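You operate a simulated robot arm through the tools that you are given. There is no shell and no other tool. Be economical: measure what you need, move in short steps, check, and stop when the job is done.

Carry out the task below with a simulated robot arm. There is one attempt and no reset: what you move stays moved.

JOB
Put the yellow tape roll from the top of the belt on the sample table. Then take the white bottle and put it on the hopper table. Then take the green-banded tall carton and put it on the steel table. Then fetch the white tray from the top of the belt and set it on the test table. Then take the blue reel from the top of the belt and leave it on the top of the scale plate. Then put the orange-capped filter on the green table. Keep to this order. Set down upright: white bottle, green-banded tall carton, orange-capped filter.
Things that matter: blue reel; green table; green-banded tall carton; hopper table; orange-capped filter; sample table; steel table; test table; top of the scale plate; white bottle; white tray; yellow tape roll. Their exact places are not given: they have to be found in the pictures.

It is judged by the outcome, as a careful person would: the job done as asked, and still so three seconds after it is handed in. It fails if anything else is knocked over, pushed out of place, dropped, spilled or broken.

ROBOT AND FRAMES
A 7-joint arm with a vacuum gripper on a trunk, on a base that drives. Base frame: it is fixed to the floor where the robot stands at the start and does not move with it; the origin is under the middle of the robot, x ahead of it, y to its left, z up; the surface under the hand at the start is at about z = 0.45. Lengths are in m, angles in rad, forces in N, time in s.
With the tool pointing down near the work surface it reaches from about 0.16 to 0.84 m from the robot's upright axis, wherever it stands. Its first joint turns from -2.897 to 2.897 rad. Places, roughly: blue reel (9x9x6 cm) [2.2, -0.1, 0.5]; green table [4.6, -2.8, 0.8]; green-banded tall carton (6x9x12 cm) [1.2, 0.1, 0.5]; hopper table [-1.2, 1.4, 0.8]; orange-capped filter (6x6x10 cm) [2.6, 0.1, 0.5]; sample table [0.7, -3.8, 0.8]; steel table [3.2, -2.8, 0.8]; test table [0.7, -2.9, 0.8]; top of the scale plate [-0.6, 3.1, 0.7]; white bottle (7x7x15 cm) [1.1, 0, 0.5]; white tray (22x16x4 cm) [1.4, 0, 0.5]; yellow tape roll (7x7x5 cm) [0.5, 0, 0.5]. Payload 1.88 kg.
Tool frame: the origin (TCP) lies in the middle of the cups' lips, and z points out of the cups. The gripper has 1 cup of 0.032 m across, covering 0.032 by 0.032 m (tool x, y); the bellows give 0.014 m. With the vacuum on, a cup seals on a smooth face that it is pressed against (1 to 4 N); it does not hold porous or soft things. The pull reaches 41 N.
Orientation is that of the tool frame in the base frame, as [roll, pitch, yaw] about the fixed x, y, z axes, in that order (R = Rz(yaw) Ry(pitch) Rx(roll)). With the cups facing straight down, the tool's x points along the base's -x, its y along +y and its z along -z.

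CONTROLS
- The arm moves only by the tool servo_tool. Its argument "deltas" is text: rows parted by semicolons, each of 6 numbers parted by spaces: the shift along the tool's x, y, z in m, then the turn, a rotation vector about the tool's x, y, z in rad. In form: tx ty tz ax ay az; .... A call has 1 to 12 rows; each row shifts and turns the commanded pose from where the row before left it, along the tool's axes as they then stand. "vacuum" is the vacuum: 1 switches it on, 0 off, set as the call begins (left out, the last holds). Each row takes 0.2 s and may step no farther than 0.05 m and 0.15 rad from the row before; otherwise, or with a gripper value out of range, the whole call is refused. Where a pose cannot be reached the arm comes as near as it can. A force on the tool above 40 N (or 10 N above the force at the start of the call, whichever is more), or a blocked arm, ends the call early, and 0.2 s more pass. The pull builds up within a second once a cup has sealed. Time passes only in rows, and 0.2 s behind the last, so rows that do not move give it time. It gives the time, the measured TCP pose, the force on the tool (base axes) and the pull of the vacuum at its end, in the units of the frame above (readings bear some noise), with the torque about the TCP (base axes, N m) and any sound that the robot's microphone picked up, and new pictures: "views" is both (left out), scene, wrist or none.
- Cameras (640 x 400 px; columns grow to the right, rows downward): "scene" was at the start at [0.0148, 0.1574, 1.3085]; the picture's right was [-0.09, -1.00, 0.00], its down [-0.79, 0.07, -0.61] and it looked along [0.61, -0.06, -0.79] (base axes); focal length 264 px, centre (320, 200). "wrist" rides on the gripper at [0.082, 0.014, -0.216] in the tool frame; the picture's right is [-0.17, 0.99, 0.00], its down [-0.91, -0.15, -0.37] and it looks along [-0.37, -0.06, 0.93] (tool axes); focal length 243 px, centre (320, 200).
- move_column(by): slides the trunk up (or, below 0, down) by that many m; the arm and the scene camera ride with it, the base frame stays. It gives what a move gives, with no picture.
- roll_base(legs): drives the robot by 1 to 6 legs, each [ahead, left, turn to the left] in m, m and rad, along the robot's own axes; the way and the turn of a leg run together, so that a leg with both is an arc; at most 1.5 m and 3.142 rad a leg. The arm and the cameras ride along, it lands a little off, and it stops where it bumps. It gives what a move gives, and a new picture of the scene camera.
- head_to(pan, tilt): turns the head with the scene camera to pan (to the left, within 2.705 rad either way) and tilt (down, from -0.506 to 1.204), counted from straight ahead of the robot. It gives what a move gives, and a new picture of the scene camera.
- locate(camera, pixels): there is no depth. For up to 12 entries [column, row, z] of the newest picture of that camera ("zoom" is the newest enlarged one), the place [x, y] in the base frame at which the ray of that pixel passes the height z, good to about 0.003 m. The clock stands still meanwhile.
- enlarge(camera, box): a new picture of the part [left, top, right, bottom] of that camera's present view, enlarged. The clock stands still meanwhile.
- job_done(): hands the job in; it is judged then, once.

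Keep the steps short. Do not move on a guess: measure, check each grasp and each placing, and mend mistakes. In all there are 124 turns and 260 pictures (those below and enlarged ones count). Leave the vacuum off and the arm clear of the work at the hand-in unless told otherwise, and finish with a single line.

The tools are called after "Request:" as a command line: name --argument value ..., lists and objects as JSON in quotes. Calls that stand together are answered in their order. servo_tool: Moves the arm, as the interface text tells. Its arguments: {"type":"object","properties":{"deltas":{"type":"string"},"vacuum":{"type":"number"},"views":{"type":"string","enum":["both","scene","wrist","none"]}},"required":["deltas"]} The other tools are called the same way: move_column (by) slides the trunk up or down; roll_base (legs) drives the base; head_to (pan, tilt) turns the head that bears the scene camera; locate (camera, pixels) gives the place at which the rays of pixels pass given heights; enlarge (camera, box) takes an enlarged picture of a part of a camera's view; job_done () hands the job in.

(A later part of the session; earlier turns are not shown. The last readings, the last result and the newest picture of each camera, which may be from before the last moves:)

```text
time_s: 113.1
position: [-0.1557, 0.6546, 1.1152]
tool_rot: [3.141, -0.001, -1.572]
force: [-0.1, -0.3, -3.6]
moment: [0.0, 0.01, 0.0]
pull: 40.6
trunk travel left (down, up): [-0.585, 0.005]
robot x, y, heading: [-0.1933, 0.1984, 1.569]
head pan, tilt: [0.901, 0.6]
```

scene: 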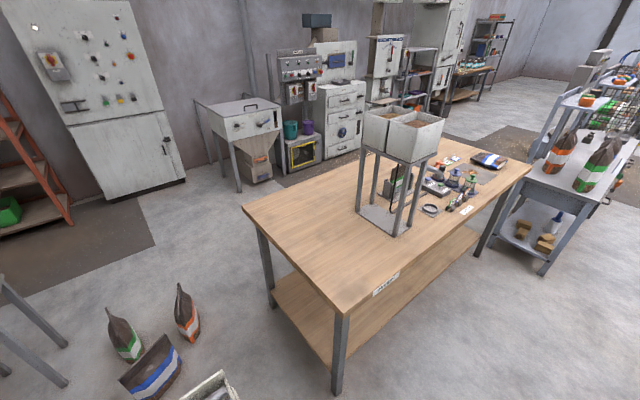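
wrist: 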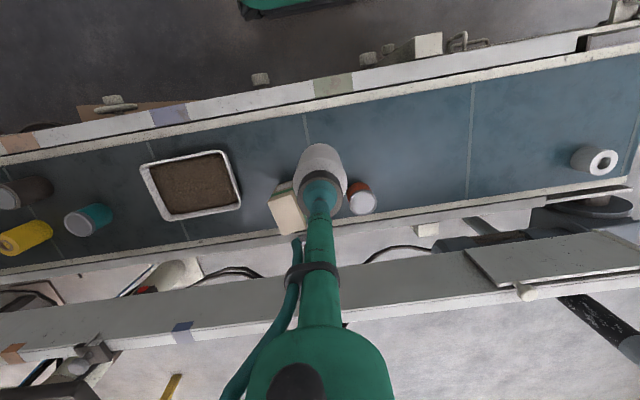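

Table corner is at (345,312) and the stand's foot at (400,236). I'll measure a free spot around (320,258).

Request:
locate --camera "scene" --pixels '[[345, 312, 0.84], [243, 208, 0.84], [398, 237, 0.84], [360, 213, 0.84], [330, 262, 0.84], [345, 262, 0.84]]'

```text
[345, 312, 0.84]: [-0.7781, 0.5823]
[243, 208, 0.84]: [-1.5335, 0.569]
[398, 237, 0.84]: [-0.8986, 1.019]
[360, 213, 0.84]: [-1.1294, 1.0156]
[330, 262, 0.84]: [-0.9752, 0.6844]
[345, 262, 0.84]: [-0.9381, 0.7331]
```

Comparing two views, this tabletop is nearer z≈0.77, with its corner at (-0.82,0.61). I'll drive a little closer and re-measure.

Request:
roll_base --legs '[[0.25, 0, 0], [0, 0.13, 0]]'

Request:
head_to --pan 1.1 --tilt 0.85

Request:
locate --camera "scene" --pixels '[[320, 200, 0.77], [320, 200, 0.84]]'

```text
time_s: 115.9
position: [-0.2703, 0.9094, 1.1127]
tool_rot: [-3.14, -0.002, -1.545]
force: [-0.3, 0.0, -2.8]
moment: [-0.04, 0.03, 0.02]
pull: 41.5
trunk travel left (down, up): [-0.585, 0.005]
robot x, y, heading: [-0.296, 0.4557, 1.595]
head pan, tilt: [0.901, 0.6]
stopped in leg 2: the robot was blocked; the commanded pose is now the measured one
```

scene: 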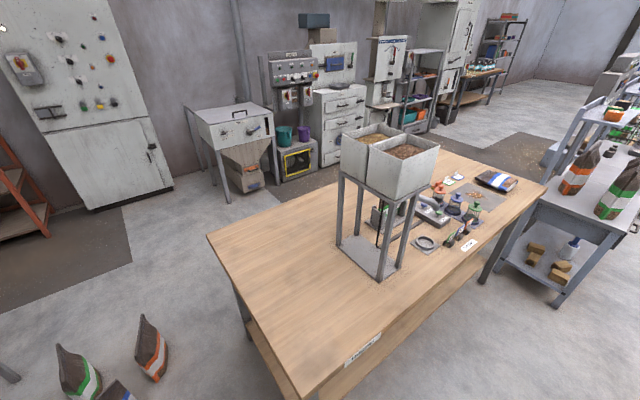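

```text
time_s: 116.7
position: [-0.2713, 0.9106, 1.1138]
tool_rot: [-3.141, -0.002, -1.545]
force: [0.6, 0.2, -2.8]
moment: [0.02, 0.01, 0.02]
pull: 41.1
trunk travel left (down, up): [-0.585, 0.005]
robot x, y, heading: [-0.2943, 0.4606, 1.596]
head pan, tilt: [1.1, 0.85]
```

scene: 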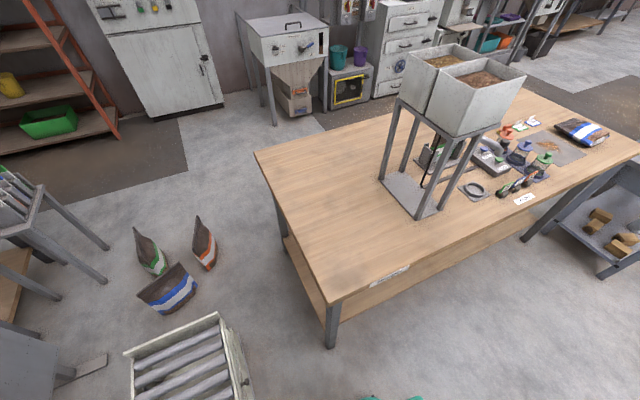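

```text
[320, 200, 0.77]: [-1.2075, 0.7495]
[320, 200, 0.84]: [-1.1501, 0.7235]
```

It bumped the roller conveyor lightly, so I won't go further left. Measure the corner and the free spot.

Request:
locate --camera "scene" --pixels '[[328, 302, 0.77], [328, 302, 0.84], [335, 250, 0.77], [360, 250, 0.77], [418, 218, 0.77], [380, 178, 0.77], [255, 155, 0.77], [222, 318, 0.3], [325, 348, 0], [333, 300, 0.77]]'

```text
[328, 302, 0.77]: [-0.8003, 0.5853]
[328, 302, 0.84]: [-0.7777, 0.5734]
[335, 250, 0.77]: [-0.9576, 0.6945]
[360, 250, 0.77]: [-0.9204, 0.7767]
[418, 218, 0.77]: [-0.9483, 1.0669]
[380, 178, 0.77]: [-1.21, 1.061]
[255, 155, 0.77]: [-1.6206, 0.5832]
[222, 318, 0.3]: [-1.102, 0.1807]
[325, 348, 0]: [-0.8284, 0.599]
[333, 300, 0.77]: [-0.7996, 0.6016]
```

Target (-0.92,0.76), 12–18 cm from the edges and 0.3 m from the stand. Swing the arm over.

Request:
servo_tool --deltas "0.012 0.046 0 0 0 0;0.012 0.046 0 0 0 0;0.012 0.046 0 0 0 0;0.012 0.046 0 0 0 0;0.012 0.046 0 0 0 0;0.012 0.046 0 0 0 0;0.012 0.046 0 0 0 0;0.01 0.046 0 0 0 0;0.01 0.046 0 0 0 0;0.01 0.046 0 0 0 0;0.01 0.046 0 0 0 0;0.01 0.046 0 0 0 0"

```text
time_s: 119.3
position: [-0.82, 0.7631, 1.1126]
tool_rot: [-3.139, -0.001, -1.547]
force: [-0.8, -0.8, -2.3]
moment: [-0.02, 0.01, 0.02]
pull: 41.0
trunk travel left (down, up): [-0.585, 0.005]
robot x, y, heading: [-0.2944, 0.4565, 1.596]
head pan, tilt: [1.1, 0.85]
```

scene: 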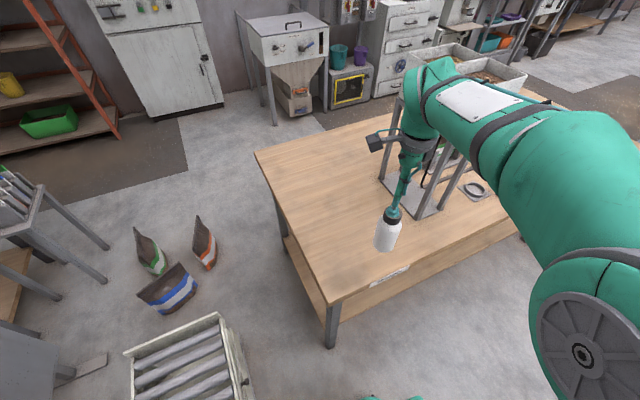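
wrist: 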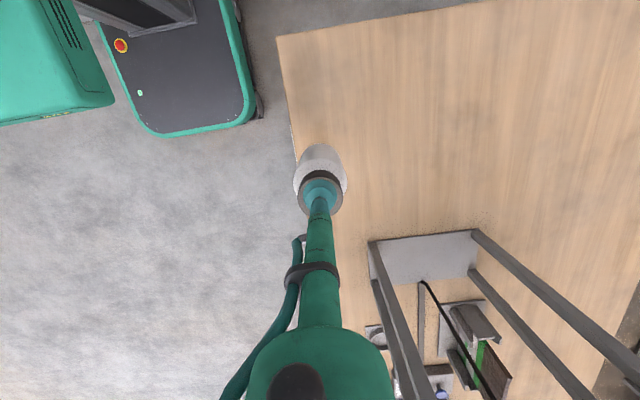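

Request:
servo_tool --deltas "0.018 0.04 0 0 0 0;0.018 0.04 0 0 0 0;0.008 0.02 0 0 0 0;0 0 0.04 0 0 0;0 0 0.04 0 0 0;0 0 0.03 0 0 0;0 0 0.02 0 0 0;0 0 0 0 0 0"

Request:
locate --camera "wrist" --pixels '[[320, 200, 0.77], [200, 100, 0.77]]'

```text
time_s: 121.1
position: [-0.919, 0.7165, 0.9898]
tool_rot: [3.134, 0.003, -1.544]
force: [3.3, 0.1, 32.9]
moment: [-0.15, 0.39, -0.07]
pull: 39.9
trunk travel left (down, up): [-0.585, 0.005]
robot x, y, heading: [-0.2969, 0.4544, 1.597]
head pan, tilt: [1.1, 0.85]
```

scene: 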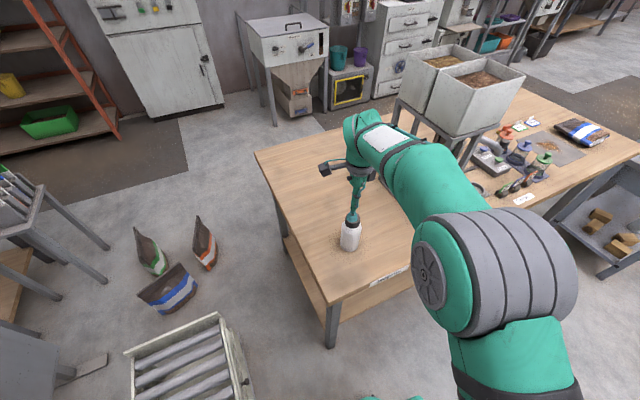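
wrist: 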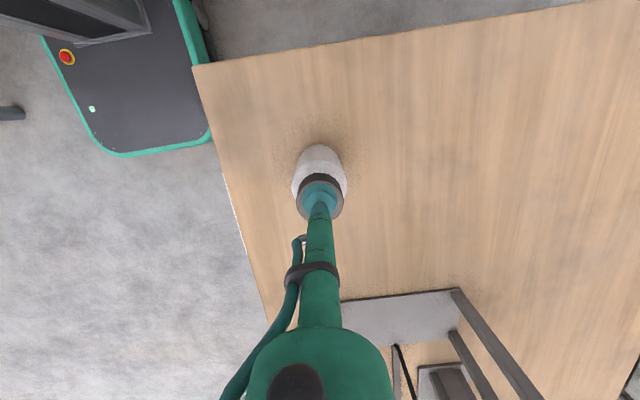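

```text
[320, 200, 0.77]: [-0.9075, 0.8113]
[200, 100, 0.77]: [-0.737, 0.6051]
```

Touched down at TCP 0.99, so the tabletop is ≈0.84. Ease, release, rise.

Request:
servo_tool --deltas "0 0 -0.006 0 0 0;0 0 0 0 0 0" --views "none"

Request:
servo_tool --deltas "0 0 0 0 0 0;0 0 0 0 0 0;0 0 0 0 0 0;0 0 -0.01 0 0 0;0 0 -0.03 0 0 0;0 0 -0.05 0 0 0;0 0 -0.03 0 0 0" --vacuum 0

```text
time_s: 121.7
position: [-0.9171, 0.7164, 0.9884]
tool_rot: [-3.139, -0.001, -1.543]
force: [-3.6, 3.5, 11.6]
moment: [0.08, 0.29, -0.02]
pull: 40.4
trunk travel left (down, up): [-0.585, 0.005]
robot x, y, heading: [-0.2997, 0.4553, 1.598]
head pan, tilt: [1.1, 0.85]
```

```text
time_s: 123.3
position: [-0.9183, 0.7166, 1.1095]
tool_rot: [-3.14, -0.002, -1.544]
force: [1.5, 0.0, 1.1]
moment: [0.01, 0.0, -0.01]
pull: 0.1
trunk travel left (down, up): [-0.585, 0.005]
robot x, y, heading: [-0.2912, 0.4576, 1.597]
head pan, tilt: [1.1, 0.85]
```

scene: 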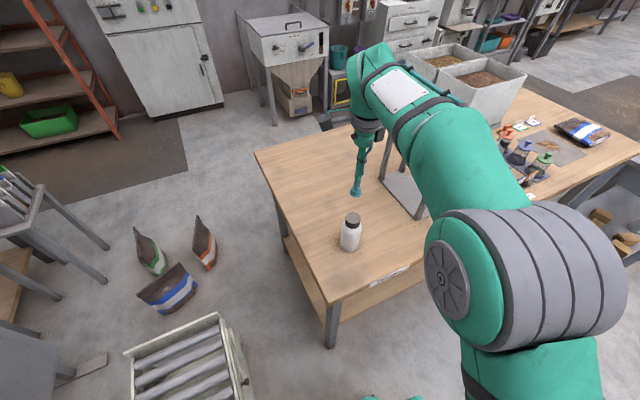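
wrist: 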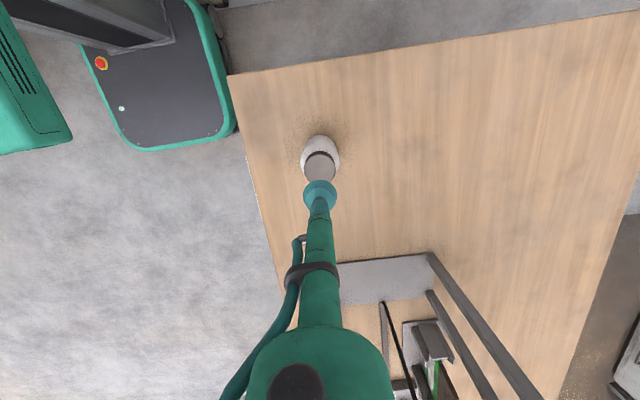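

The bottle stands upright. Retract the arm and drive back to the belt beside the carton.

Request:
servo_tool --deltas "-0.012 -0.048 0 0 0 0;-0.012 -0.048 0 0 0 0;-0.012 -0.048 0 0 0 0;-0.012 -0.048 0 0 0 0;-0.012 -0.048 0 0 0 0;-0.012 -0.048 0 0 0 0;-0.01 -0.048 0 0 0 0;-0.01 -0.048 0 0 0 0;-0.01 -0.048 0 0 0 0;-0.01 -0.048 0 0 0 0;-0.01 -0.048 0 0 0 0;-0.01 -0.048 0 0 0 0" --views "none"

Request:
roll_base --legs '[[0, -0.2, 0], [0, 0, -0.026], [-1.18, 0, 0], [0, -1.3, 0]]'

Request:
move_column --by -0.3

```text
time_s: 125.9
position: [-0.3452, 0.8624, 1.111]
tool_rot: [3.14, -0.002, -1.545]
force: [-1.0, 0.2, 0.1]
moment: [-0.04, 0.01, 0.0]
pull: 0.1
trunk travel left (down, up): [-0.585, 0.005]
robot x, y, heading: [-0.2995, 0.4559, 1.593]
head pan, tilt: [1.1, 0.85]
```

```text
time_s: 139.6
position: [1.152, -0.3138, 1.1106]
tool_rot: [3.14, -0.001, -1.566]
force: [0.2, -0.2, 0.9]
moment: [-0.05, -0.03, 0.0]
pull: 0.0
trunk travel left (down, up): [-0.585, 0.005]
robot x, y, heading: [1.1905, -0.7242, 1.572]
head pan, tilt: [1.1, 0.85]
```

scene: 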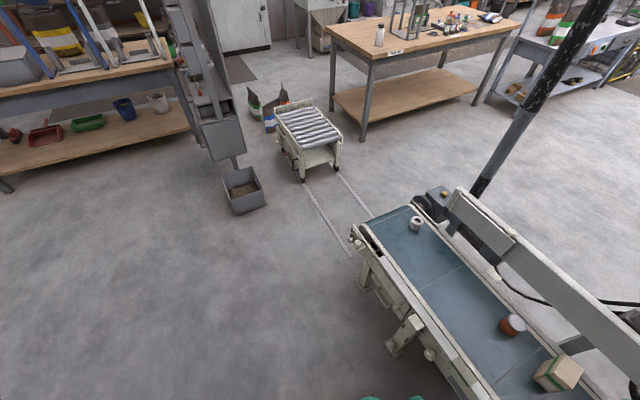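

```text
time_s: 142.6
position: [1.1523, -0.3133, 0.811]
tool_rot: [-3.142, -0.001, -1.566]
force: [-0.1, 0.4, 0.6]
moment: [0.01, 0.0, -0.01]
pull: 0.1
trunk travel left (down, up): [-0.285, 0.305]
robot x, y, heading: [1.1916, -0.7207, 1.58]
head pan, tilt: [1.1, 0.85]
```

Move the arm out over the carton's left, at safe height, and view it.

Request:
servo_tool --deltas "-0.045 0.005 0 0 0 0;-0.045 0.005 0 0 0 0;-0.045 0.005 0 0 0 0;-0.045 0.005 0 0 0 0;-0.045 0 0 0 0 0;-0.045 0 0 0 0 0;-0.045 0 0 0 0 0;-0.025 0 0.03 0 0 0;0 0 0 0 0 0" --views "wrist"

Request:
enlarge --camera "wrist" --box '[200, 100, 400, 225]'

```text
time_s: 144.6
position: [1.1315, 0.0265, 0.7788]
tool_rot: [3.141, -0.002, -1.565]
force: [0.1, 0.3, -1.7]
moment: [-0.01, 0.01, 0.02]
pull: 0.0
trunk travel left (down, up): [-0.285, 0.305]
robot x, y, heading: [1.1908, -0.7213, 1.575]
head pan, tilt: [1.1, 0.85]
```

wrist: 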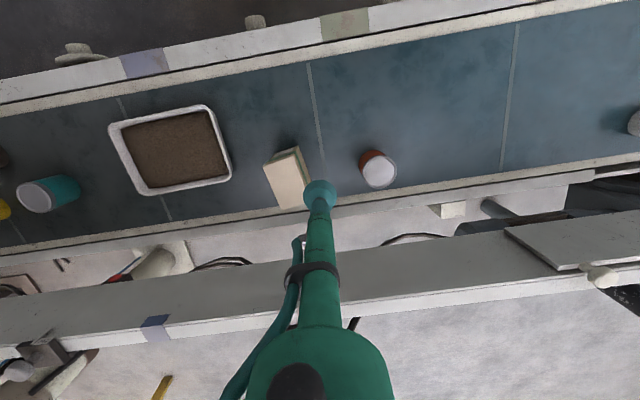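

```text
3.20 times, centred on (300, 162) of wrist
```

zoom: 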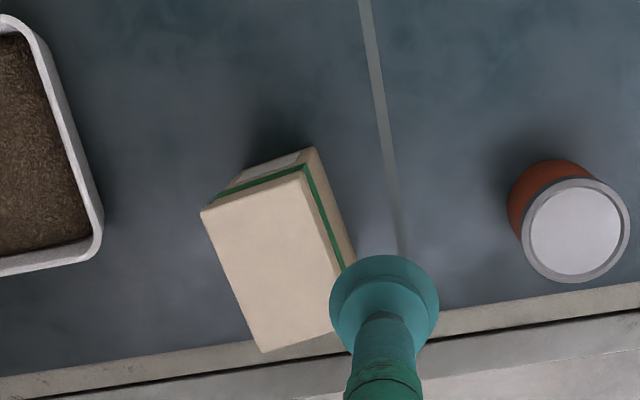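

Request:
locate --camera "zoom" --pixels '[[201, 211, 0.57], [300, 172, 0.57], [263, 352, 0.57], [282, 262, 0.57]]'

```text
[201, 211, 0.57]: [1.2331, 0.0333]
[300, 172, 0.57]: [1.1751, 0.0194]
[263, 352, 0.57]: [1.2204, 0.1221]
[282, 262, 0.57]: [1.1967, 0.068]
```

Carton top centre (1.197,0.070). Move above, lower to ~0.595.

Request:
servo_tool --deltas "-0.022 -0.033 0 0 0 0;-0.022 -0.033 0 0 0 0;0 0 0.05 0 0 0;0 0 0.05 0 0 0;0 0 0.05 0 0 0;0 0 0.03 0 0 0;0 0 0 0 0 0" --views "wrist"

```text
time_s: 146.2
position: [1.1965, 0.0713, 0.5988]
tool_rot: [-3.141, -0.001, -1.566]
force: [-0.2, 0.4, -0.3]
moment: [0.03, 0.02, 0.01]
pull: 0.2
trunk travel left (down, up): [-0.285, 0.305]
robot x, y, heading: [1.1961, -0.7219, 1.577]
head pan, tilt: [1.1, 0.85]
```

wrist: 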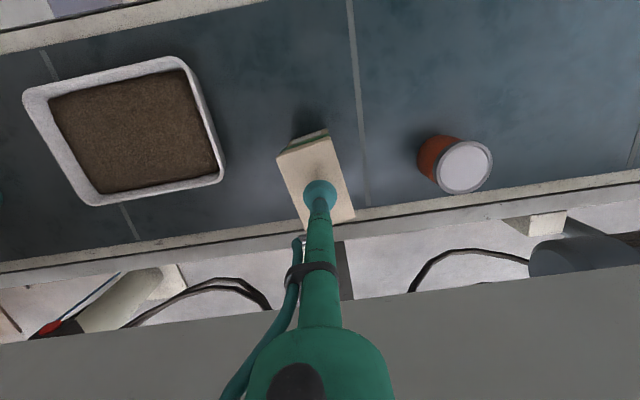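

Centred on the carton top. Vacuum on, press gently.

Request:
servo_tool --deltas "0 0 0.012 0 0 0;0 0 0.008 0 0 0;0 0 0.004 0 0 0;0 0 0.004 0 0 0;0 0 0.003 0 0 0;0 0 0 0 0 0;0 0 0 0 0 0" --vacuum 1 --views "none"

```text
time_s: 147.8
position: [1.1972, 0.07, 0.5691]
tool_rot: [-3.141, -0.001, -1.566]
force: [-2.2, -4.6, 8.6]
moment: [-0.05, -0.04, 0.03]
pull: 40.3
trunk travel left (down, up): [-0.285, 0.305]
robot x, y, heading: [1.1923, -0.7201, 1.576]
head pan, tilt: [1.1, 0.85]
```

Sealed. Lift straight up, retract, raise the trunk, and look right toward the steel table.

Request:
servo_tool --deltas "0 0 -0.02 0 0 0;0 0 -0.045 0 0 0;0 0 -0.045 0 0 0;0 0 -0.045 0 0 0;0 0 -0.045 0 0 0;0 0 -0.045 0 0 0;0.045 0 0 0 0 0;0.045 0 0 0 0 0;0.045 0 0 0 0 0;0.045 0 0 0 0 0;0.045 0 0 0 0 0;0.045 0 0 0 0 0" --views "wrist"

Request:
move_column --by 0.3

Request:
head_to --pan -2.2 --tilt 0.5

```text
time_s: 150.3
position: [1.198, -0.2024, 0.8155]
tool_rot: [3.141, 0.001, -1.567]
force: [0.2, 0.7, -1.4]
moment: [-0.02, -0.01, 0.01]
pull: 41.0
trunk travel left (down, up): [-0.285, 0.305]
robot x, y, heading: [1.1951, -0.7218, 1.573]
head pan, tilt: [1.1, 0.85]
```

wrist: 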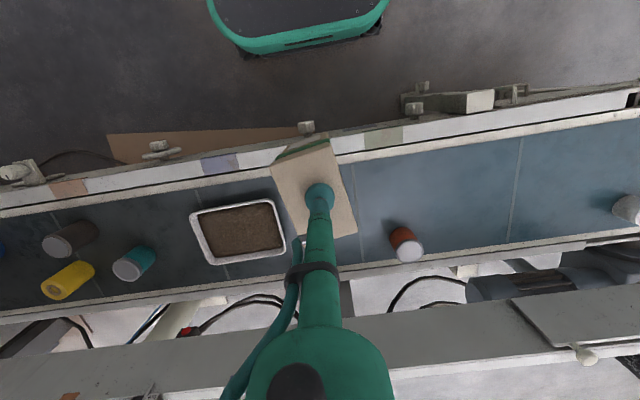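

```text
time_s: 153.3
position: [1.1978, -0.2006, 1.1145]
tool_rot: [3.142, -0.001, -1.565]
force: [-0.2, 0.2, -0.6]
moment: [0.02, -0.01, 0.01]
pull: 41.1
trunk travel left (down, up): [-0.585, 0.005]
robot x, y, heading: [1.1936, -0.7248, 1.58]
head pan, tilt: [1.1, 0.85]
```

```text
time_s: 156.2
position: [1.197, -0.2002, 1.1145]
tool_rot: [-3.14, -0.003, -1.564]
force: [0.2, 0.2, -1.0]
moment: [0.02, 0.03, 0.01]
pull: 40.8
trunk travel left (down, up): [-0.585, 0.005]
robot x, y, heading: [1.1876, -0.7218, 1.575]
head pan, tilt: [-2.201, 0.499]
```

scene: 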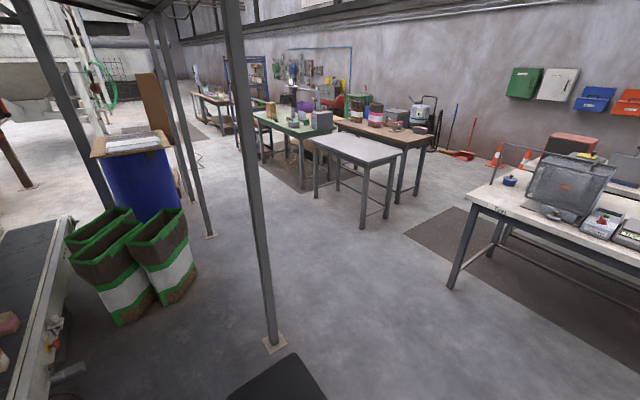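

The empty grey (steel) table is at (360,150) and the green table at (295,125). Measure them and the posts.

Request:
locate --camera "scene" --pixels '[[275, 343, 0], [210, 236, 0], [312, 138, 0.84], [366, 164, 0.84], [403, 152, 0.84], [362, 229, 0], [316, 198, 0], [388, 217, 0], [254, 116, 0.84], [300, 137, 0.84], [336, 126, 0.84], [447, 289, 0]]'

Request:
enlarge --camera "scene" --box '[230, 70, 460, 240]'

```text
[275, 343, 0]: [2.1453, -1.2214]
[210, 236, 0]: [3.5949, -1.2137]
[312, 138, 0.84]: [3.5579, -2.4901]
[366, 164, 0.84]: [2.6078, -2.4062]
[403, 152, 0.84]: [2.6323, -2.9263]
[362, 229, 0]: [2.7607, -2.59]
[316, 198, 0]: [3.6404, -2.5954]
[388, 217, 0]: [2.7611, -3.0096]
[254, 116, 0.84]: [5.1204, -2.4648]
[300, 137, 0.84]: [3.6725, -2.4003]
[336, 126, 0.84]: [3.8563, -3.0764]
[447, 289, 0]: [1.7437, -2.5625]
```

```text
2.35 times, centred on (345, 155) of scene
```

zoom: 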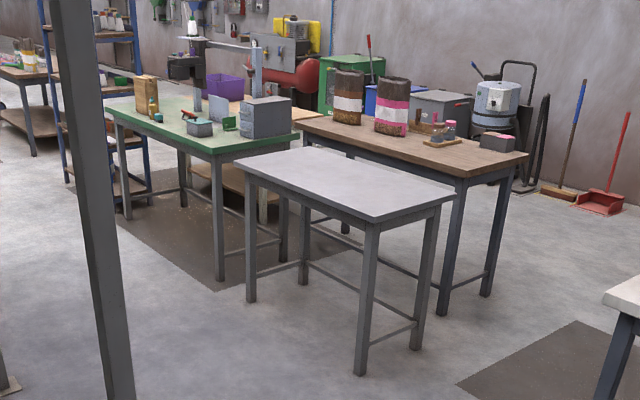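

Path: back off to y≈-1.87, turn around, slide left to x≈3.0 in front of the steel table.

Request:
roll_base --legs '[[-1.15, 0, 0], [0, 0, 3.1415], [0, 0.9, 0], [0, 0.9, 0]]'

Request:
head_to --pan 0.35 --tilt 0.8

```text
time_s: 178.0
position: [2.9989, -2.3457, 1.1145]
tool_rot: [-3.14, -0.003, 1.599]
force: [0.0, 1.2, -2.0]
moment: [-0.02, 0.0, 0.02]
pull: 40.6
trunk travel left (down, up): [-0.585, 0.005]
robot x, y, heading: [2.9947, -1.8261, -1.544]
head pan, tilt: [-2.201, 0.499]
```

scene: 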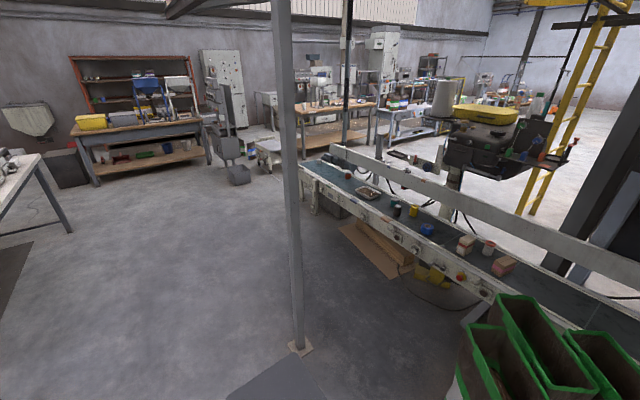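

```text
time_s: 180.3
position: [2.9989, -2.3462, 1.1148]
tool_rot: [3.141, -0.003, 1.597]
force: [0.5, 0.5, -1.1]
moment: [0.01, 0.04, 0.03]
pull: 40.3
trunk travel left (down, up): [-0.585, 0.005]
robot x, y, heading: [2.9908, -1.8222, -1.539]
head pan, tilt: [0.351, 0.799]
```

scene: 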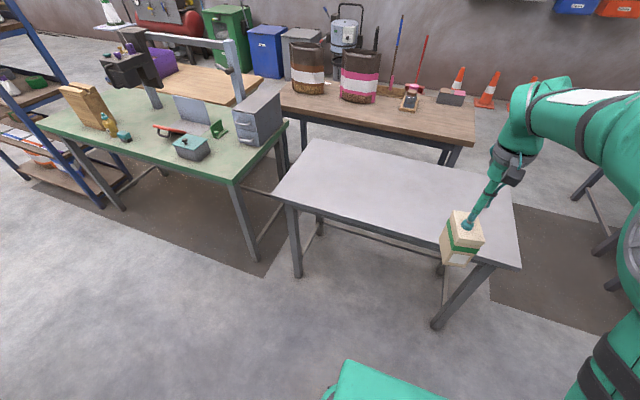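

Request:
locate --camera "scene" --pixels '[[272, 198, 0.84], [520, 268, 0.84], [315, 138, 0.84], [505, 178, 0.84], [420, 190, 0.84], [232, 181, 0.84], [42, 123, 0.84], [288, 125, 0.84], [205, 158, 0.84], [242, 145, 0.84]]'

```text
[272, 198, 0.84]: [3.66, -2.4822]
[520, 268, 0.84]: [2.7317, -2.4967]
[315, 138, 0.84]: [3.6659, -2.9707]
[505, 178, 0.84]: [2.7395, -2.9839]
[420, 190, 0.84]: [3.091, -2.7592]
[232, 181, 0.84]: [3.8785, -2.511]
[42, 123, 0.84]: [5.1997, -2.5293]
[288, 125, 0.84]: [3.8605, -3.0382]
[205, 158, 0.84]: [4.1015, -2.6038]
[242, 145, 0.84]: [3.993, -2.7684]
```

Target (3.1,-2.70). Drive ahead 0.2, extend the arm, and lower to 2–3 cm above contact.

Request:
roll_base --legs '[[0.2, 0, 0]]'

Request:
servo_tool --deltas "-0.04 0.021 0 0 0 0;-0.04 0.021 0 0 0 0;-0.04 0.021 0 0 0 0;-0.038 0.021 0 0 0 0;0 0 0.045 0 0 0;0 0 0.045 0 0 0;0 0 0.04 0 0 0;0 0 0 0 0 0"

```text
time_s: 181.9
position: [3.0067, -2.5471, 1.1143]
tool_rot: [3.14, -0.001, 1.599]
force: [0.2, 1.0, -1.6]
moment: [0.01, -0.03, 0.03]
pull: 41.1
trunk travel left (down, up): [-0.585, 0.005]
robot x, y, heading: [2.9961, -2.0248, -1.548]
head pan, tilt: [0.351, 0.799]
```

scene: 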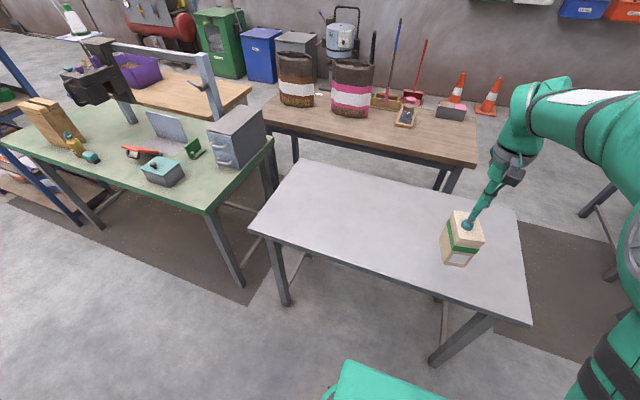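

```text
time_s: 183.7
position: [3.0951, -2.7021, 0.9831]
tool_rot: [3.141, -0.002, 1.597]
force: [0.2, 0.0, -1.3]
moment: [0.0, -0.01, 0.0]
pull: 40.4
trunk travel left (down, up): [-0.585, 0.005]
robot x, y, heading: [2.9943, -2.0255, -1.54]
head pan, tilt: [0.351, 0.799]
```

scene: 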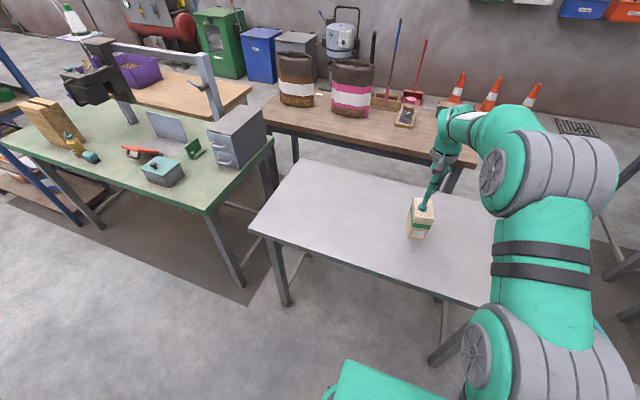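
wrist: 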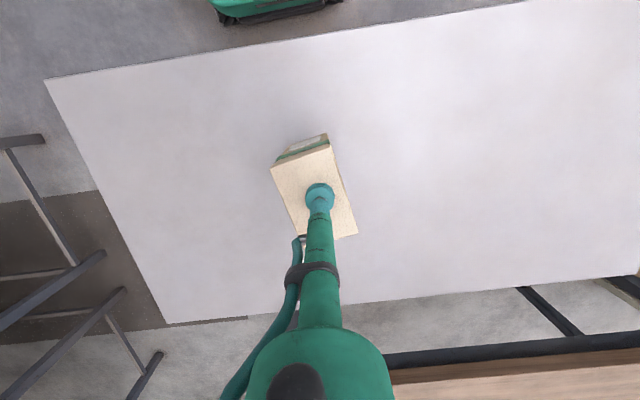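

Over the table. Lower in small steps until it touches.

Request:
servo_tool --deltas "0 0 0.008 0 0 0;0 0 0.006 0 0 0;0 0 0.005 0 0 0;0 0 0.004 0 0 0;0 0 0.003 0 0 0;0 0 0 0 0 0" --views "none"

```text
time_s: 185.1
position: [3.0937, -2.7015, 0.9582]
tool_rot: [-3.141, 0.0, 1.597]
force: [0.3, 0.0, -1.5]
moment: [-0.02, -0.03, -0.04]
pull: 40.8
trunk travel left (down, up): [-0.585, 0.005]
robot x, y, heading: [2.9982, -2.0263, -1.541]
head pan, tilt: [0.351, 0.799]
```

Request:
servo_tool --deltas "0 0 0.004 0 0 0;0 0 0.004 0 0 0;0 0 0.003 0 0 0;0 0 0 0 0 0" --views "none"

```text
time_s: 186.1
position: [3.0949, -2.701, 0.947]
tool_rot: [3.141, -0.002, 1.598]
force: [-0.4, 0.0, -0.8]
moment: [0.0, -0.01, 0.03]
pull: 41.1
trunk travel left (down, up): [-0.585, 0.005]
robot x, y, heading: [2.9987, -2.0267, -1.542]
head pan, tilt: [0.351, 0.799]
```

Request:
servo_tool --deltas "0 0 0.004 0 0 0;0 0 0.004 0 0 0;0 0 0.004 0 0 0;0 0 0 0 0 0" --views "none"

Request:
enlarge --camera "scene" --box '[370, 170, 480, 260]'

```text
time_s: 187.1
position: [3.0938, -2.7004, 0.9349]
tool_rot: [-3.141, -0.001, 1.598]
force: [0.5, -0.1, -1.1]
moment: [-0.01, 0.01, 0.02]
pull: 41.0
trunk travel left (down, up): [-0.585, 0.005]
robot x, y, heading: [2.9972, -2.0293, -1.541]
head pan, tilt: [0.351, 0.799]
```

```text
4.44 times, centred on (425, 215) of scene
```

zoom: 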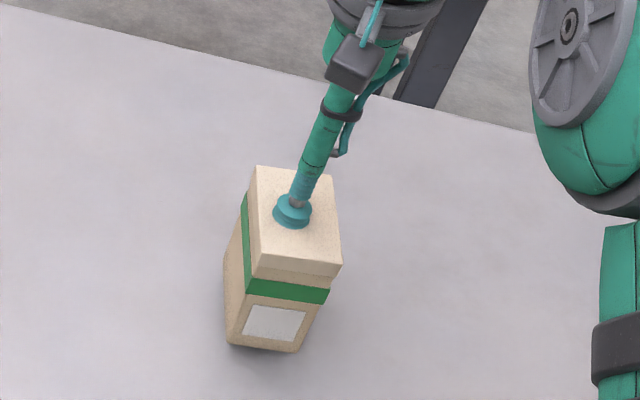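

The shadow shows a small gap remaining. Continue down.

Request:
servo_tool --deltas "0 0 0.005 0 0 0;0 0 0.005 0 0 0;0 0 0.004 0 0 0;0 0 0 0 0 0" --views "none"

```text
time_s: 188.1
position: [3.0939, -2.702, 0.92]
tool_rot: [3.14, 0.0, 1.598]
force: [-0.5, 0.0, -1.4]
moment: [0.04, 0.0, -0.01]
pull: 40.9
trunk travel left (down, up): [-0.585, 0.005]
robot x, y, heading: [2.9982, -2.0219, -1.539]
head pan, tilt: [0.351, 0.799]
```

Request:
servo_tool --deltas "0 0 0.004 0 0 0;0 0 0.004 0 0 0;0 0 0.004 0 0 0;0 0 0.004 0 0 0;0 0 0 0 0 0" --views "scene"

Request:
enlarge --camera "scene" --box '[370, 170, 480, 260]'

```text
time_s: 189.3
position: [3.0951, -2.7016, 0.9092]
tool_rot: [3.141, 0.004, 1.6]
force: [2.5, -0.3, 32.1]
moment: [0.01, 0.06, -0.04]
pull: 41.7
trunk travel left (down, up): [-0.585, 0.005]
robot x, y, heading: [2.9948, -2.0239, -1.545]
head pan, tilt: [0.351, 0.799]
```

scene: 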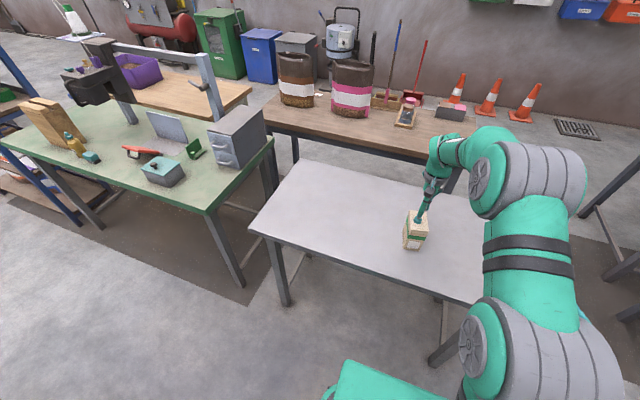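

```text
4.44 times, centred on (425, 215) of scene
```

zoom: 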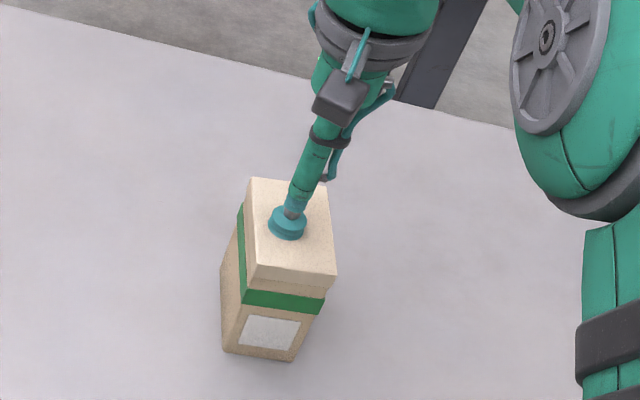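

Contact at TCP 0.909, so the steel top is ≈0.79. Ease, release, rise and verify.

Request:
servo_tool --deltas "0 0 -0.006 0 0 0;0 0 0 0 0 0" --views "none"

Request:
servo_tool --deltas "0 0 0 0 0 0;0 0 0 0 0 0;0 0 0 0 0 0;0 0 -0.01 0 0 0;0 0 -0.03 0 0 0;0 0 -0.05 0 0 0;0 0 -0.05 0 0 0;0 0 -0.05 0 0 0;0.045 0 0 0 0 0;0.045 0 0 0 0 0;0.045 0 0 0 0 0;0.045 0 0 0 0 0" --vacuum 0 --views "scene"

```text
time_s: 189.9
position: [3.0935, -2.6996, 0.9077]
tool_rot: [-3.14, -0.009, 1.599]
force: [0.2, -0.1, 0.0]
moment: [-0.17, 0.01, 0.06]
pull: 40.5
trunk travel left (down, up): [-0.585, 0.005]
robot x, y, heading: [3.0006, -2.0239, -1.547]
head pan, tilt: [0.351, 0.799]
```

```text
time_s: 192.5
position: [3.0901, -2.5213, 1.1016]
tool_rot: [-3.142, -0.001, 1.6]
force: [-0.2, -0.6, 0.0]
moment: [0.0, -0.01, -0.01]
pull: 0.0
trunk travel left (down, up): [-0.585, 0.005]
robot x, y, heading: [3.002, -2.0231, -1.547]
head pan, tilt: [0.351, 0.799]
```

scene: 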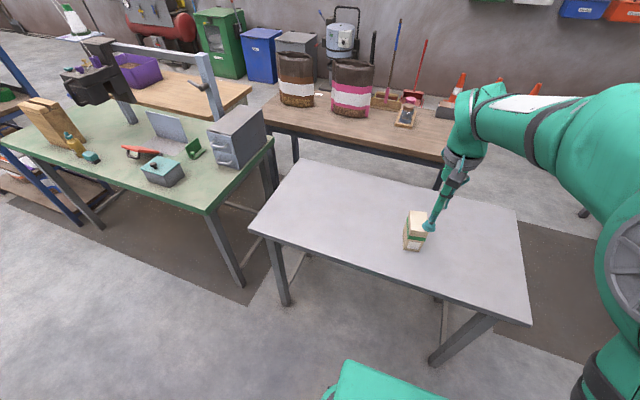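

The carton stands upright on the steel table. Next is the tray: drive back to the belt at x≈1.43.

Request:
roll_base --legs '[[-0.2, 0, 0], [0, -0.8, 0], [0, -0.77, 0], [0, 0, 3.118], [1.13, 0, 0]]'

Request:
move_column --by -0.3

Request:
servo_tool --deltas "-0.045 0.03 0 0 0 0;-0.045 0.03 0 0 0 0;-0.045 0.03 0 0 0 0;-0.045 0.03 0 0 0 0;-0.045 0 0 0 0 0;-0.03 0 0 0 0 0;0 0 0 0 0 0" --views "wrist"

```text
time_s: 214.5
position: [1.3119, -0.2346, 1.1027]
tool_rot: [-3.141, -0.002, -1.553]
force: [0.0, -0.6, -0.4]
moment: [-0.01, 0.02, -0.01]
pull: 0.1
trunk travel left (down, up): [-0.585, 0.005]
robot x, y, heading: [1.4022, -0.7354, 1.587]
head pan, tilt: [0.351, 0.799]
```

scene: 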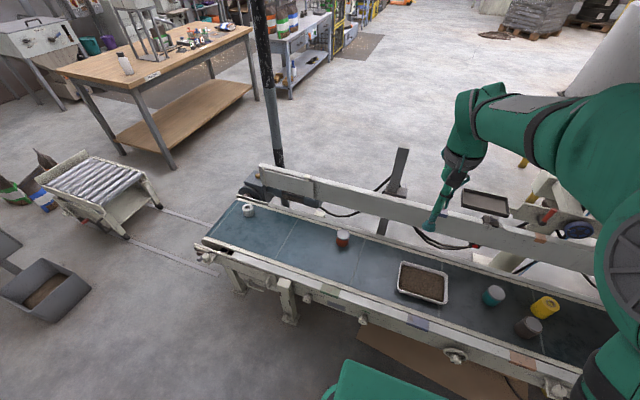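

```text
time_s: 217.5
position: [1.3128, -0.2368, 0.8017]
tool_rot: [-3.141, -0.002, -1.554]
force: [0.2, -0.1, -0.6]
moment: [0.0, 0.01, 0.01]
pull: 0.0
trunk travel left (down, up): [-0.285, 0.305]
robot x, y, heading: [1.3977, -0.7342, 1.588]
head pan, tilt: [0.351, 0.799]
```

```text
refused: row 1 steps farther than a row can; nothing moved
```

Take close looks at the tray.

Request:
enlarge --camera "scene" --box '[380, 220, 580, 345]'

Request:
enlarge --camera "wrist" --box '[180, 160, 420, 310]'

```text
3.20 times, centred on (480, 282) of scene
```

zoom: 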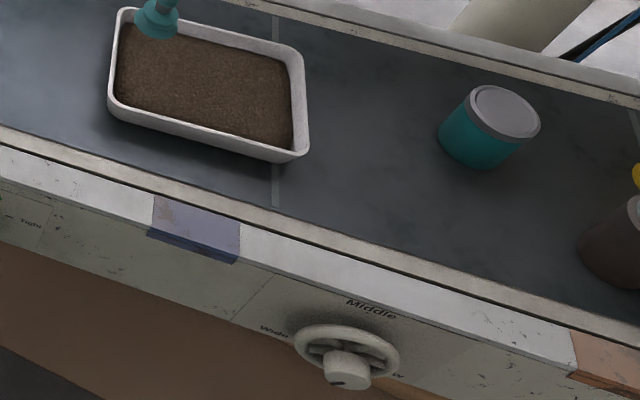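

```text
2.67 times, centred on (300, 235) of wrist
```

zoom: 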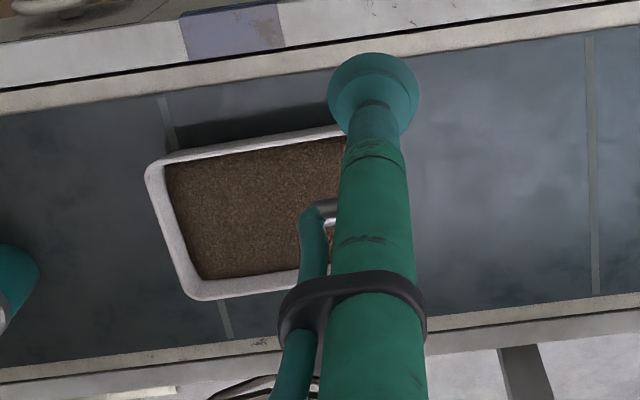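

The tray is filled with something brown and its rim is narrow. I'll go above its centre and look closer.

Request:
servo_tool --deltas "-0.038 -0.0202 0 0 0 0;-0.038 -0.0202 0 0 0 0;-0.038 -0.0202 0 0 0 0;-0.038 -0.0202 0 0 0 0;-0.038 -0.0202 0 0 0 0;-0.038 -0.0202 0 0 0 0;0 0 0.05 0 0 0;0 0 0.05 0 0 0;0 0 0.05 0 0 0;0 0 0.05 0 0 0;0 0 0 0 0 0" --views "wrist"

Request:
enlarge --camera "wrist" --box '[160, 80, 480, 280]'

```text
time_s: 219.9
position: [1.4287, -0.0062, 0.6009]
tool_rot: [3.141, -0.001, -1.555]
force: [-0.4, 0.0, -0.2]
moment: [0.0, 0.0, -0.04]
pull: 0.0
trunk travel left (down, up): [-0.285, 0.305]
robot x, y, heading: [1.3965, -0.7351, 1.588]
head pan, tilt: [0.351, 0.799]
```

wrist: 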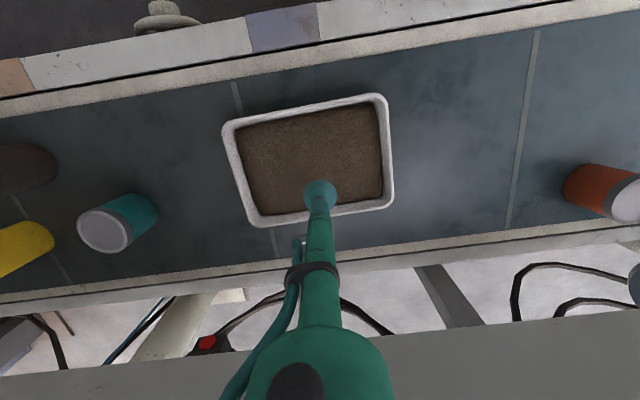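

```text
2.00 times, centred on (320, 180) of wrist
```

zoom: 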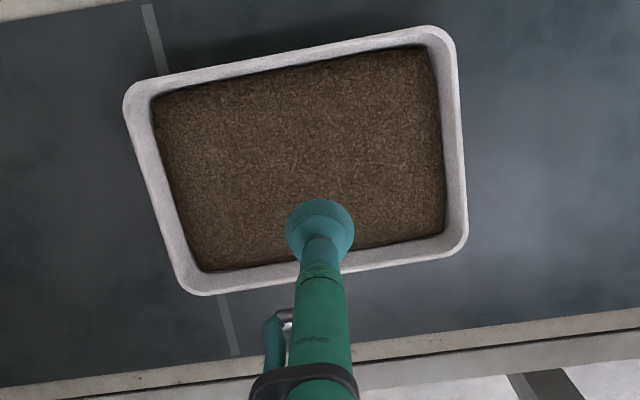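

Request:
locate --camera "zoom" --pixels '[[124, 90, 0.49], [452, 28, 0.49], [468, 250, 0.49], [190, 296, 0.49], [300, 160, 0.48]]'

```text
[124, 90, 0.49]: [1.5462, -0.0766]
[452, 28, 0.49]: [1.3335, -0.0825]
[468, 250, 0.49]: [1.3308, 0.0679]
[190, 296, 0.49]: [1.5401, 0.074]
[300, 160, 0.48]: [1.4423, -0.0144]
```

Centre (1.438,-0.004). I'll try a gentle touch of the fill with the vacuum on, to see whether it seals.

Request:
servo_tool --deltas "0 -0.009 0.04 0 0 0;0 0 0.04 0 0 0;0 0 0.02 0 0 0;0 0 0.006 0 0 0;0 0 0.004 0 0 0;0 0 0.004 0 0 0;0 0 0 0 0 0;0 0 0 0 0 0" --vacuum 1 --views "wrist"

```text
time_s: 221.7
position: [1.4384, -0.0064, 0.4865]
tool_rot: [-3.141, -0.002, -1.554]
force: [0.8, 0.4, -0.7]
moment: [-0.03, 0.0, 0.02]
pull: 0.0
trunk travel left (down, up): [-0.285, 0.305]
robot x, y, heading: [1.3977, -0.7309, 1.581]
head pan, tilt: [0.351, 0.799]
```

wrist: 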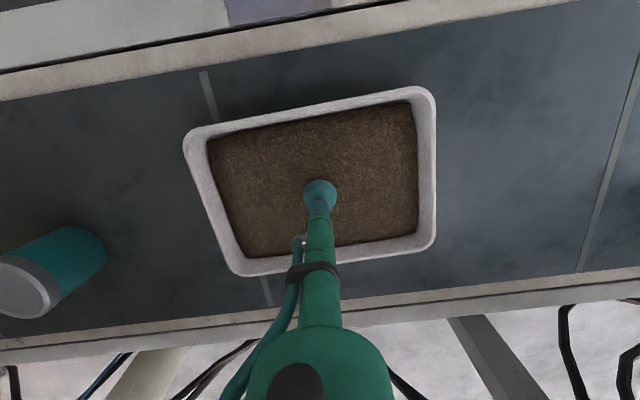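

Request:
servo_tool --deltas "0 0 0.004 0 0 0;0 0 0.004 0 0 0;0 0 0.004 0 0 0;0 0 0.003 0 0 0;0 0 0 0 0 0;0 0 0 0 0 0" --views "none"

```text
time_s: 223.1
position: [1.4387, -0.0068, 0.4734]
tool_rot: [-3.14, -0.002, -1.553]
force: [1.4, 0.5, -0.4]
moment: [0.02, -0.03, -0.02]
pull: 0.0
trunk travel left (down, up): [-0.285, 0.305]
robot x, y, heading: [1.3969, -0.7327, 1.587]
head pan, tilt: [0.351, 0.799]
```

Request:
servo_tool --deltas "0 0 0.003 0 0 0;0 0 0.003 0 0 0;0 0 0.003 0 0 0;0 0 0.003 0 0 0;0 0 0 0 0 0;0 0 0 0 0 0" --views "wrist"

Request:
enlarge --camera "wrist" --box '[220, 120, 420, 245]'

```text
time_s: 224.5
position: [1.4384, -0.0058, 0.4603]
tool_rot: [3.141, -0.003, -1.553]
force: [-0.1, -1.0, -0.4]
moment: [-0.04, 0.03, -0.01]
pull: 40.9
trunk travel left (down, up): [-0.285, 0.305]
robot x, y, heading: [1.3984, -0.7342, 1.589]
head pan, tilt: [0.351, 0.799]
```

wrist: 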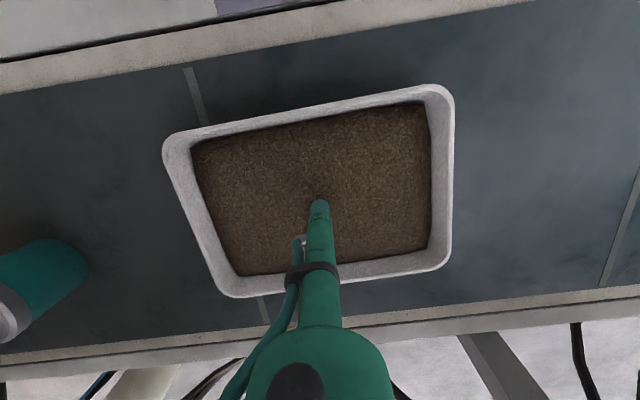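

```text
3.20 times, centred on (320, 182) of wrist
```

zoom: 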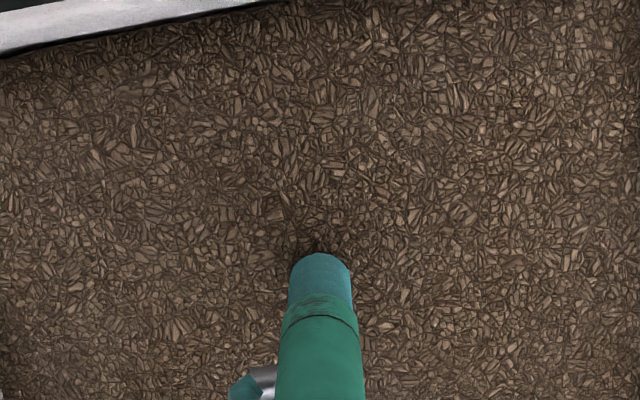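

The cup went through the loose fill and sealed on the tray floor with 41 N. Lift slowly and keep level.

Request:
servo_tool --deltas "0 0 -0.005 0 0 0;0 0 -0.01 0 0 0;0 0 -0.015 0 0 0;0 0 -0.02 0 0 0;0 0 -0.02 0 0 0;0 0 -0.02 0 0 0;0 0 -0.02 0 0 0;0 0 -0.02 0 0 0;0 0 -0.02 0 0 0;0 0 -0.02 0 0 0;0 0 -0.01 0 0 0;0 0 0 0 0 0" --views "wrist"

```text
time_s: 227.1
position: [1.4378, -0.0058, 0.641]
tool_rot: [3.14, -0.002, -1.554]
force: [0.6, 0.1, -3.1]
moment: [-0.03, 0.06, 0.06]
pull: 40.4
trunk travel left (down, up): [-0.285, 0.305]
robot x, y, heading: [1.3972, -0.7328, 1.581]
head pan, tilt: [0.351, 0.799]
```

wrist: 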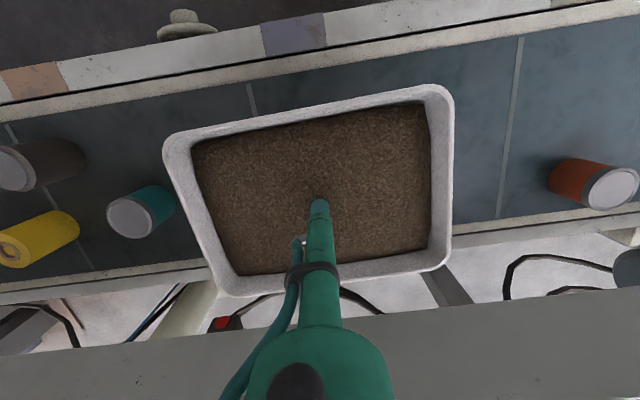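

The tray is level and the fill undisturbed. Raise further, retract, lift the trunk.

Request:
servo_tool --deltas "0 0 -0.015 0 0 0;0 0 -0.025 0 0 0;0 0 -0.03 0 0 0;0 0 -0.03 0 0 0;0 0 -0.02 0 0 0;0.01 0 -0.01 0 0 0;0.02 0 0 0 0 0;0.03 0 0 0 0 0;0.03 0 0 0 0 0;0.03 0 0 0 0 0;0.03 0 0 0 0 0;0.02 0 0 0 0 0" --views "none"

Request:
move_column --by 0.3

Request:
roll_base --legs '[[-1.1, 0, 0], [0, 0, 3.125], [0, -0.69, 0]]'

Request:
head_to --pan 0.1 --tilt 0.75

```text
time_s: 229.7
position: [1.4415, -0.1747, 0.7711]
tool_rot: [3.14, -0.002, -1.554]
force: [0.6, -0.2, -3.1]
moment: [-0.04, 0.01, -0.01]
pull: 40.8
trunk travel left (down, up): [-0.285, 0.305]
robot x, y, heading: [1.3926, -0.7334, 1.591]
head pan, tilt: [0.351, 0.799]
```

```text
time_s: 232.7
position: [1.4419, -0.1756, 1.0708]
tool_rot: [3.141, -0.001, -1.552]
force: [0.3, -0.4, -2.5]
moment: [0.02, 0.03, 0.0]
pull: 40.5
trunk travel left (down, up): [-0.585, 0.005]
robot x, y, heading: [1.3941, -0.7313, 1.588]
head pan, tilt: [0.351, 0.799]
```

```text
time_s: 248.9
position: [0.6497, -2.3679, 1.0708]
tool_rot: [-3.141, -0.002, 1.536]
force: [-0.9, 0.5, -2.6]
moment: [-0.03, -0.04, 0.03]
pull: 40.4
trunk travel left (down, up): [-0.585, 0.005]
robot x, y, heading: [0.7233, -1.8168, -1.602]
head pan, tilt: [0.351, 0.799]
```

scene: 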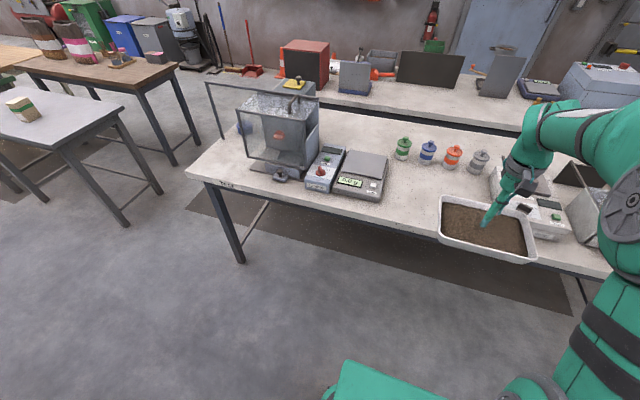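

```text
time_s: 249.7
position: [0.6493, -2.3693, 1.0701]
tool_rot: [3.141, -0.001, 1.537]
force: [0.0, 1.0, -3.5]
moment: [-0.01, 0.0, 0.01]
pull: 40.5
trunk travel left (down, up): [-0.585, 0.005]
robot x, y, heading: [0.7192, -1.8157, -1.606]
head pan, tilt: [0.099, 0.75]
```

scene: 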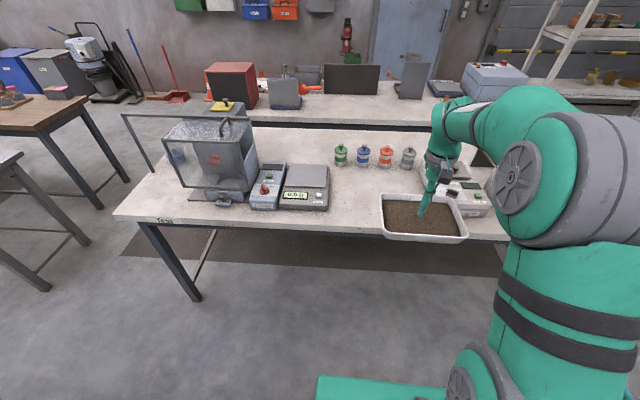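

"Test" label confirmed. Measure the free area between the scale and the device, in front of the jars.

Request:
locate --camera "scene" --pixels '[[329, 208, 0.84], [328, 170, 0.84], [340, 166, 0.84], [408, 168, 0.84], [420, 185, 0.84], [360, 226, 0.84], [113, 215, 0.84], [386, 168, 0.84], [355, 200, 0.84]]'

Request:
enlarge --camera "scene" --box '[270, 120, 510, 270]'

```text
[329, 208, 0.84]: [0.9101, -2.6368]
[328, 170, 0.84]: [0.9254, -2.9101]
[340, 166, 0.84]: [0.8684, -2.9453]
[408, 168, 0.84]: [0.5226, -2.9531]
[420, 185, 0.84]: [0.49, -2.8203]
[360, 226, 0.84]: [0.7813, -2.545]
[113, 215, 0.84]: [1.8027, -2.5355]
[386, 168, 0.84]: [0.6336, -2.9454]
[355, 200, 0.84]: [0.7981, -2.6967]
```

```text
2.67 times, centred on (390, 195) of scene
```

zoom: 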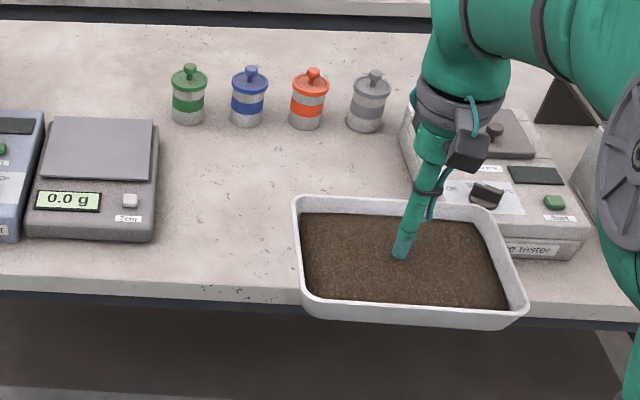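

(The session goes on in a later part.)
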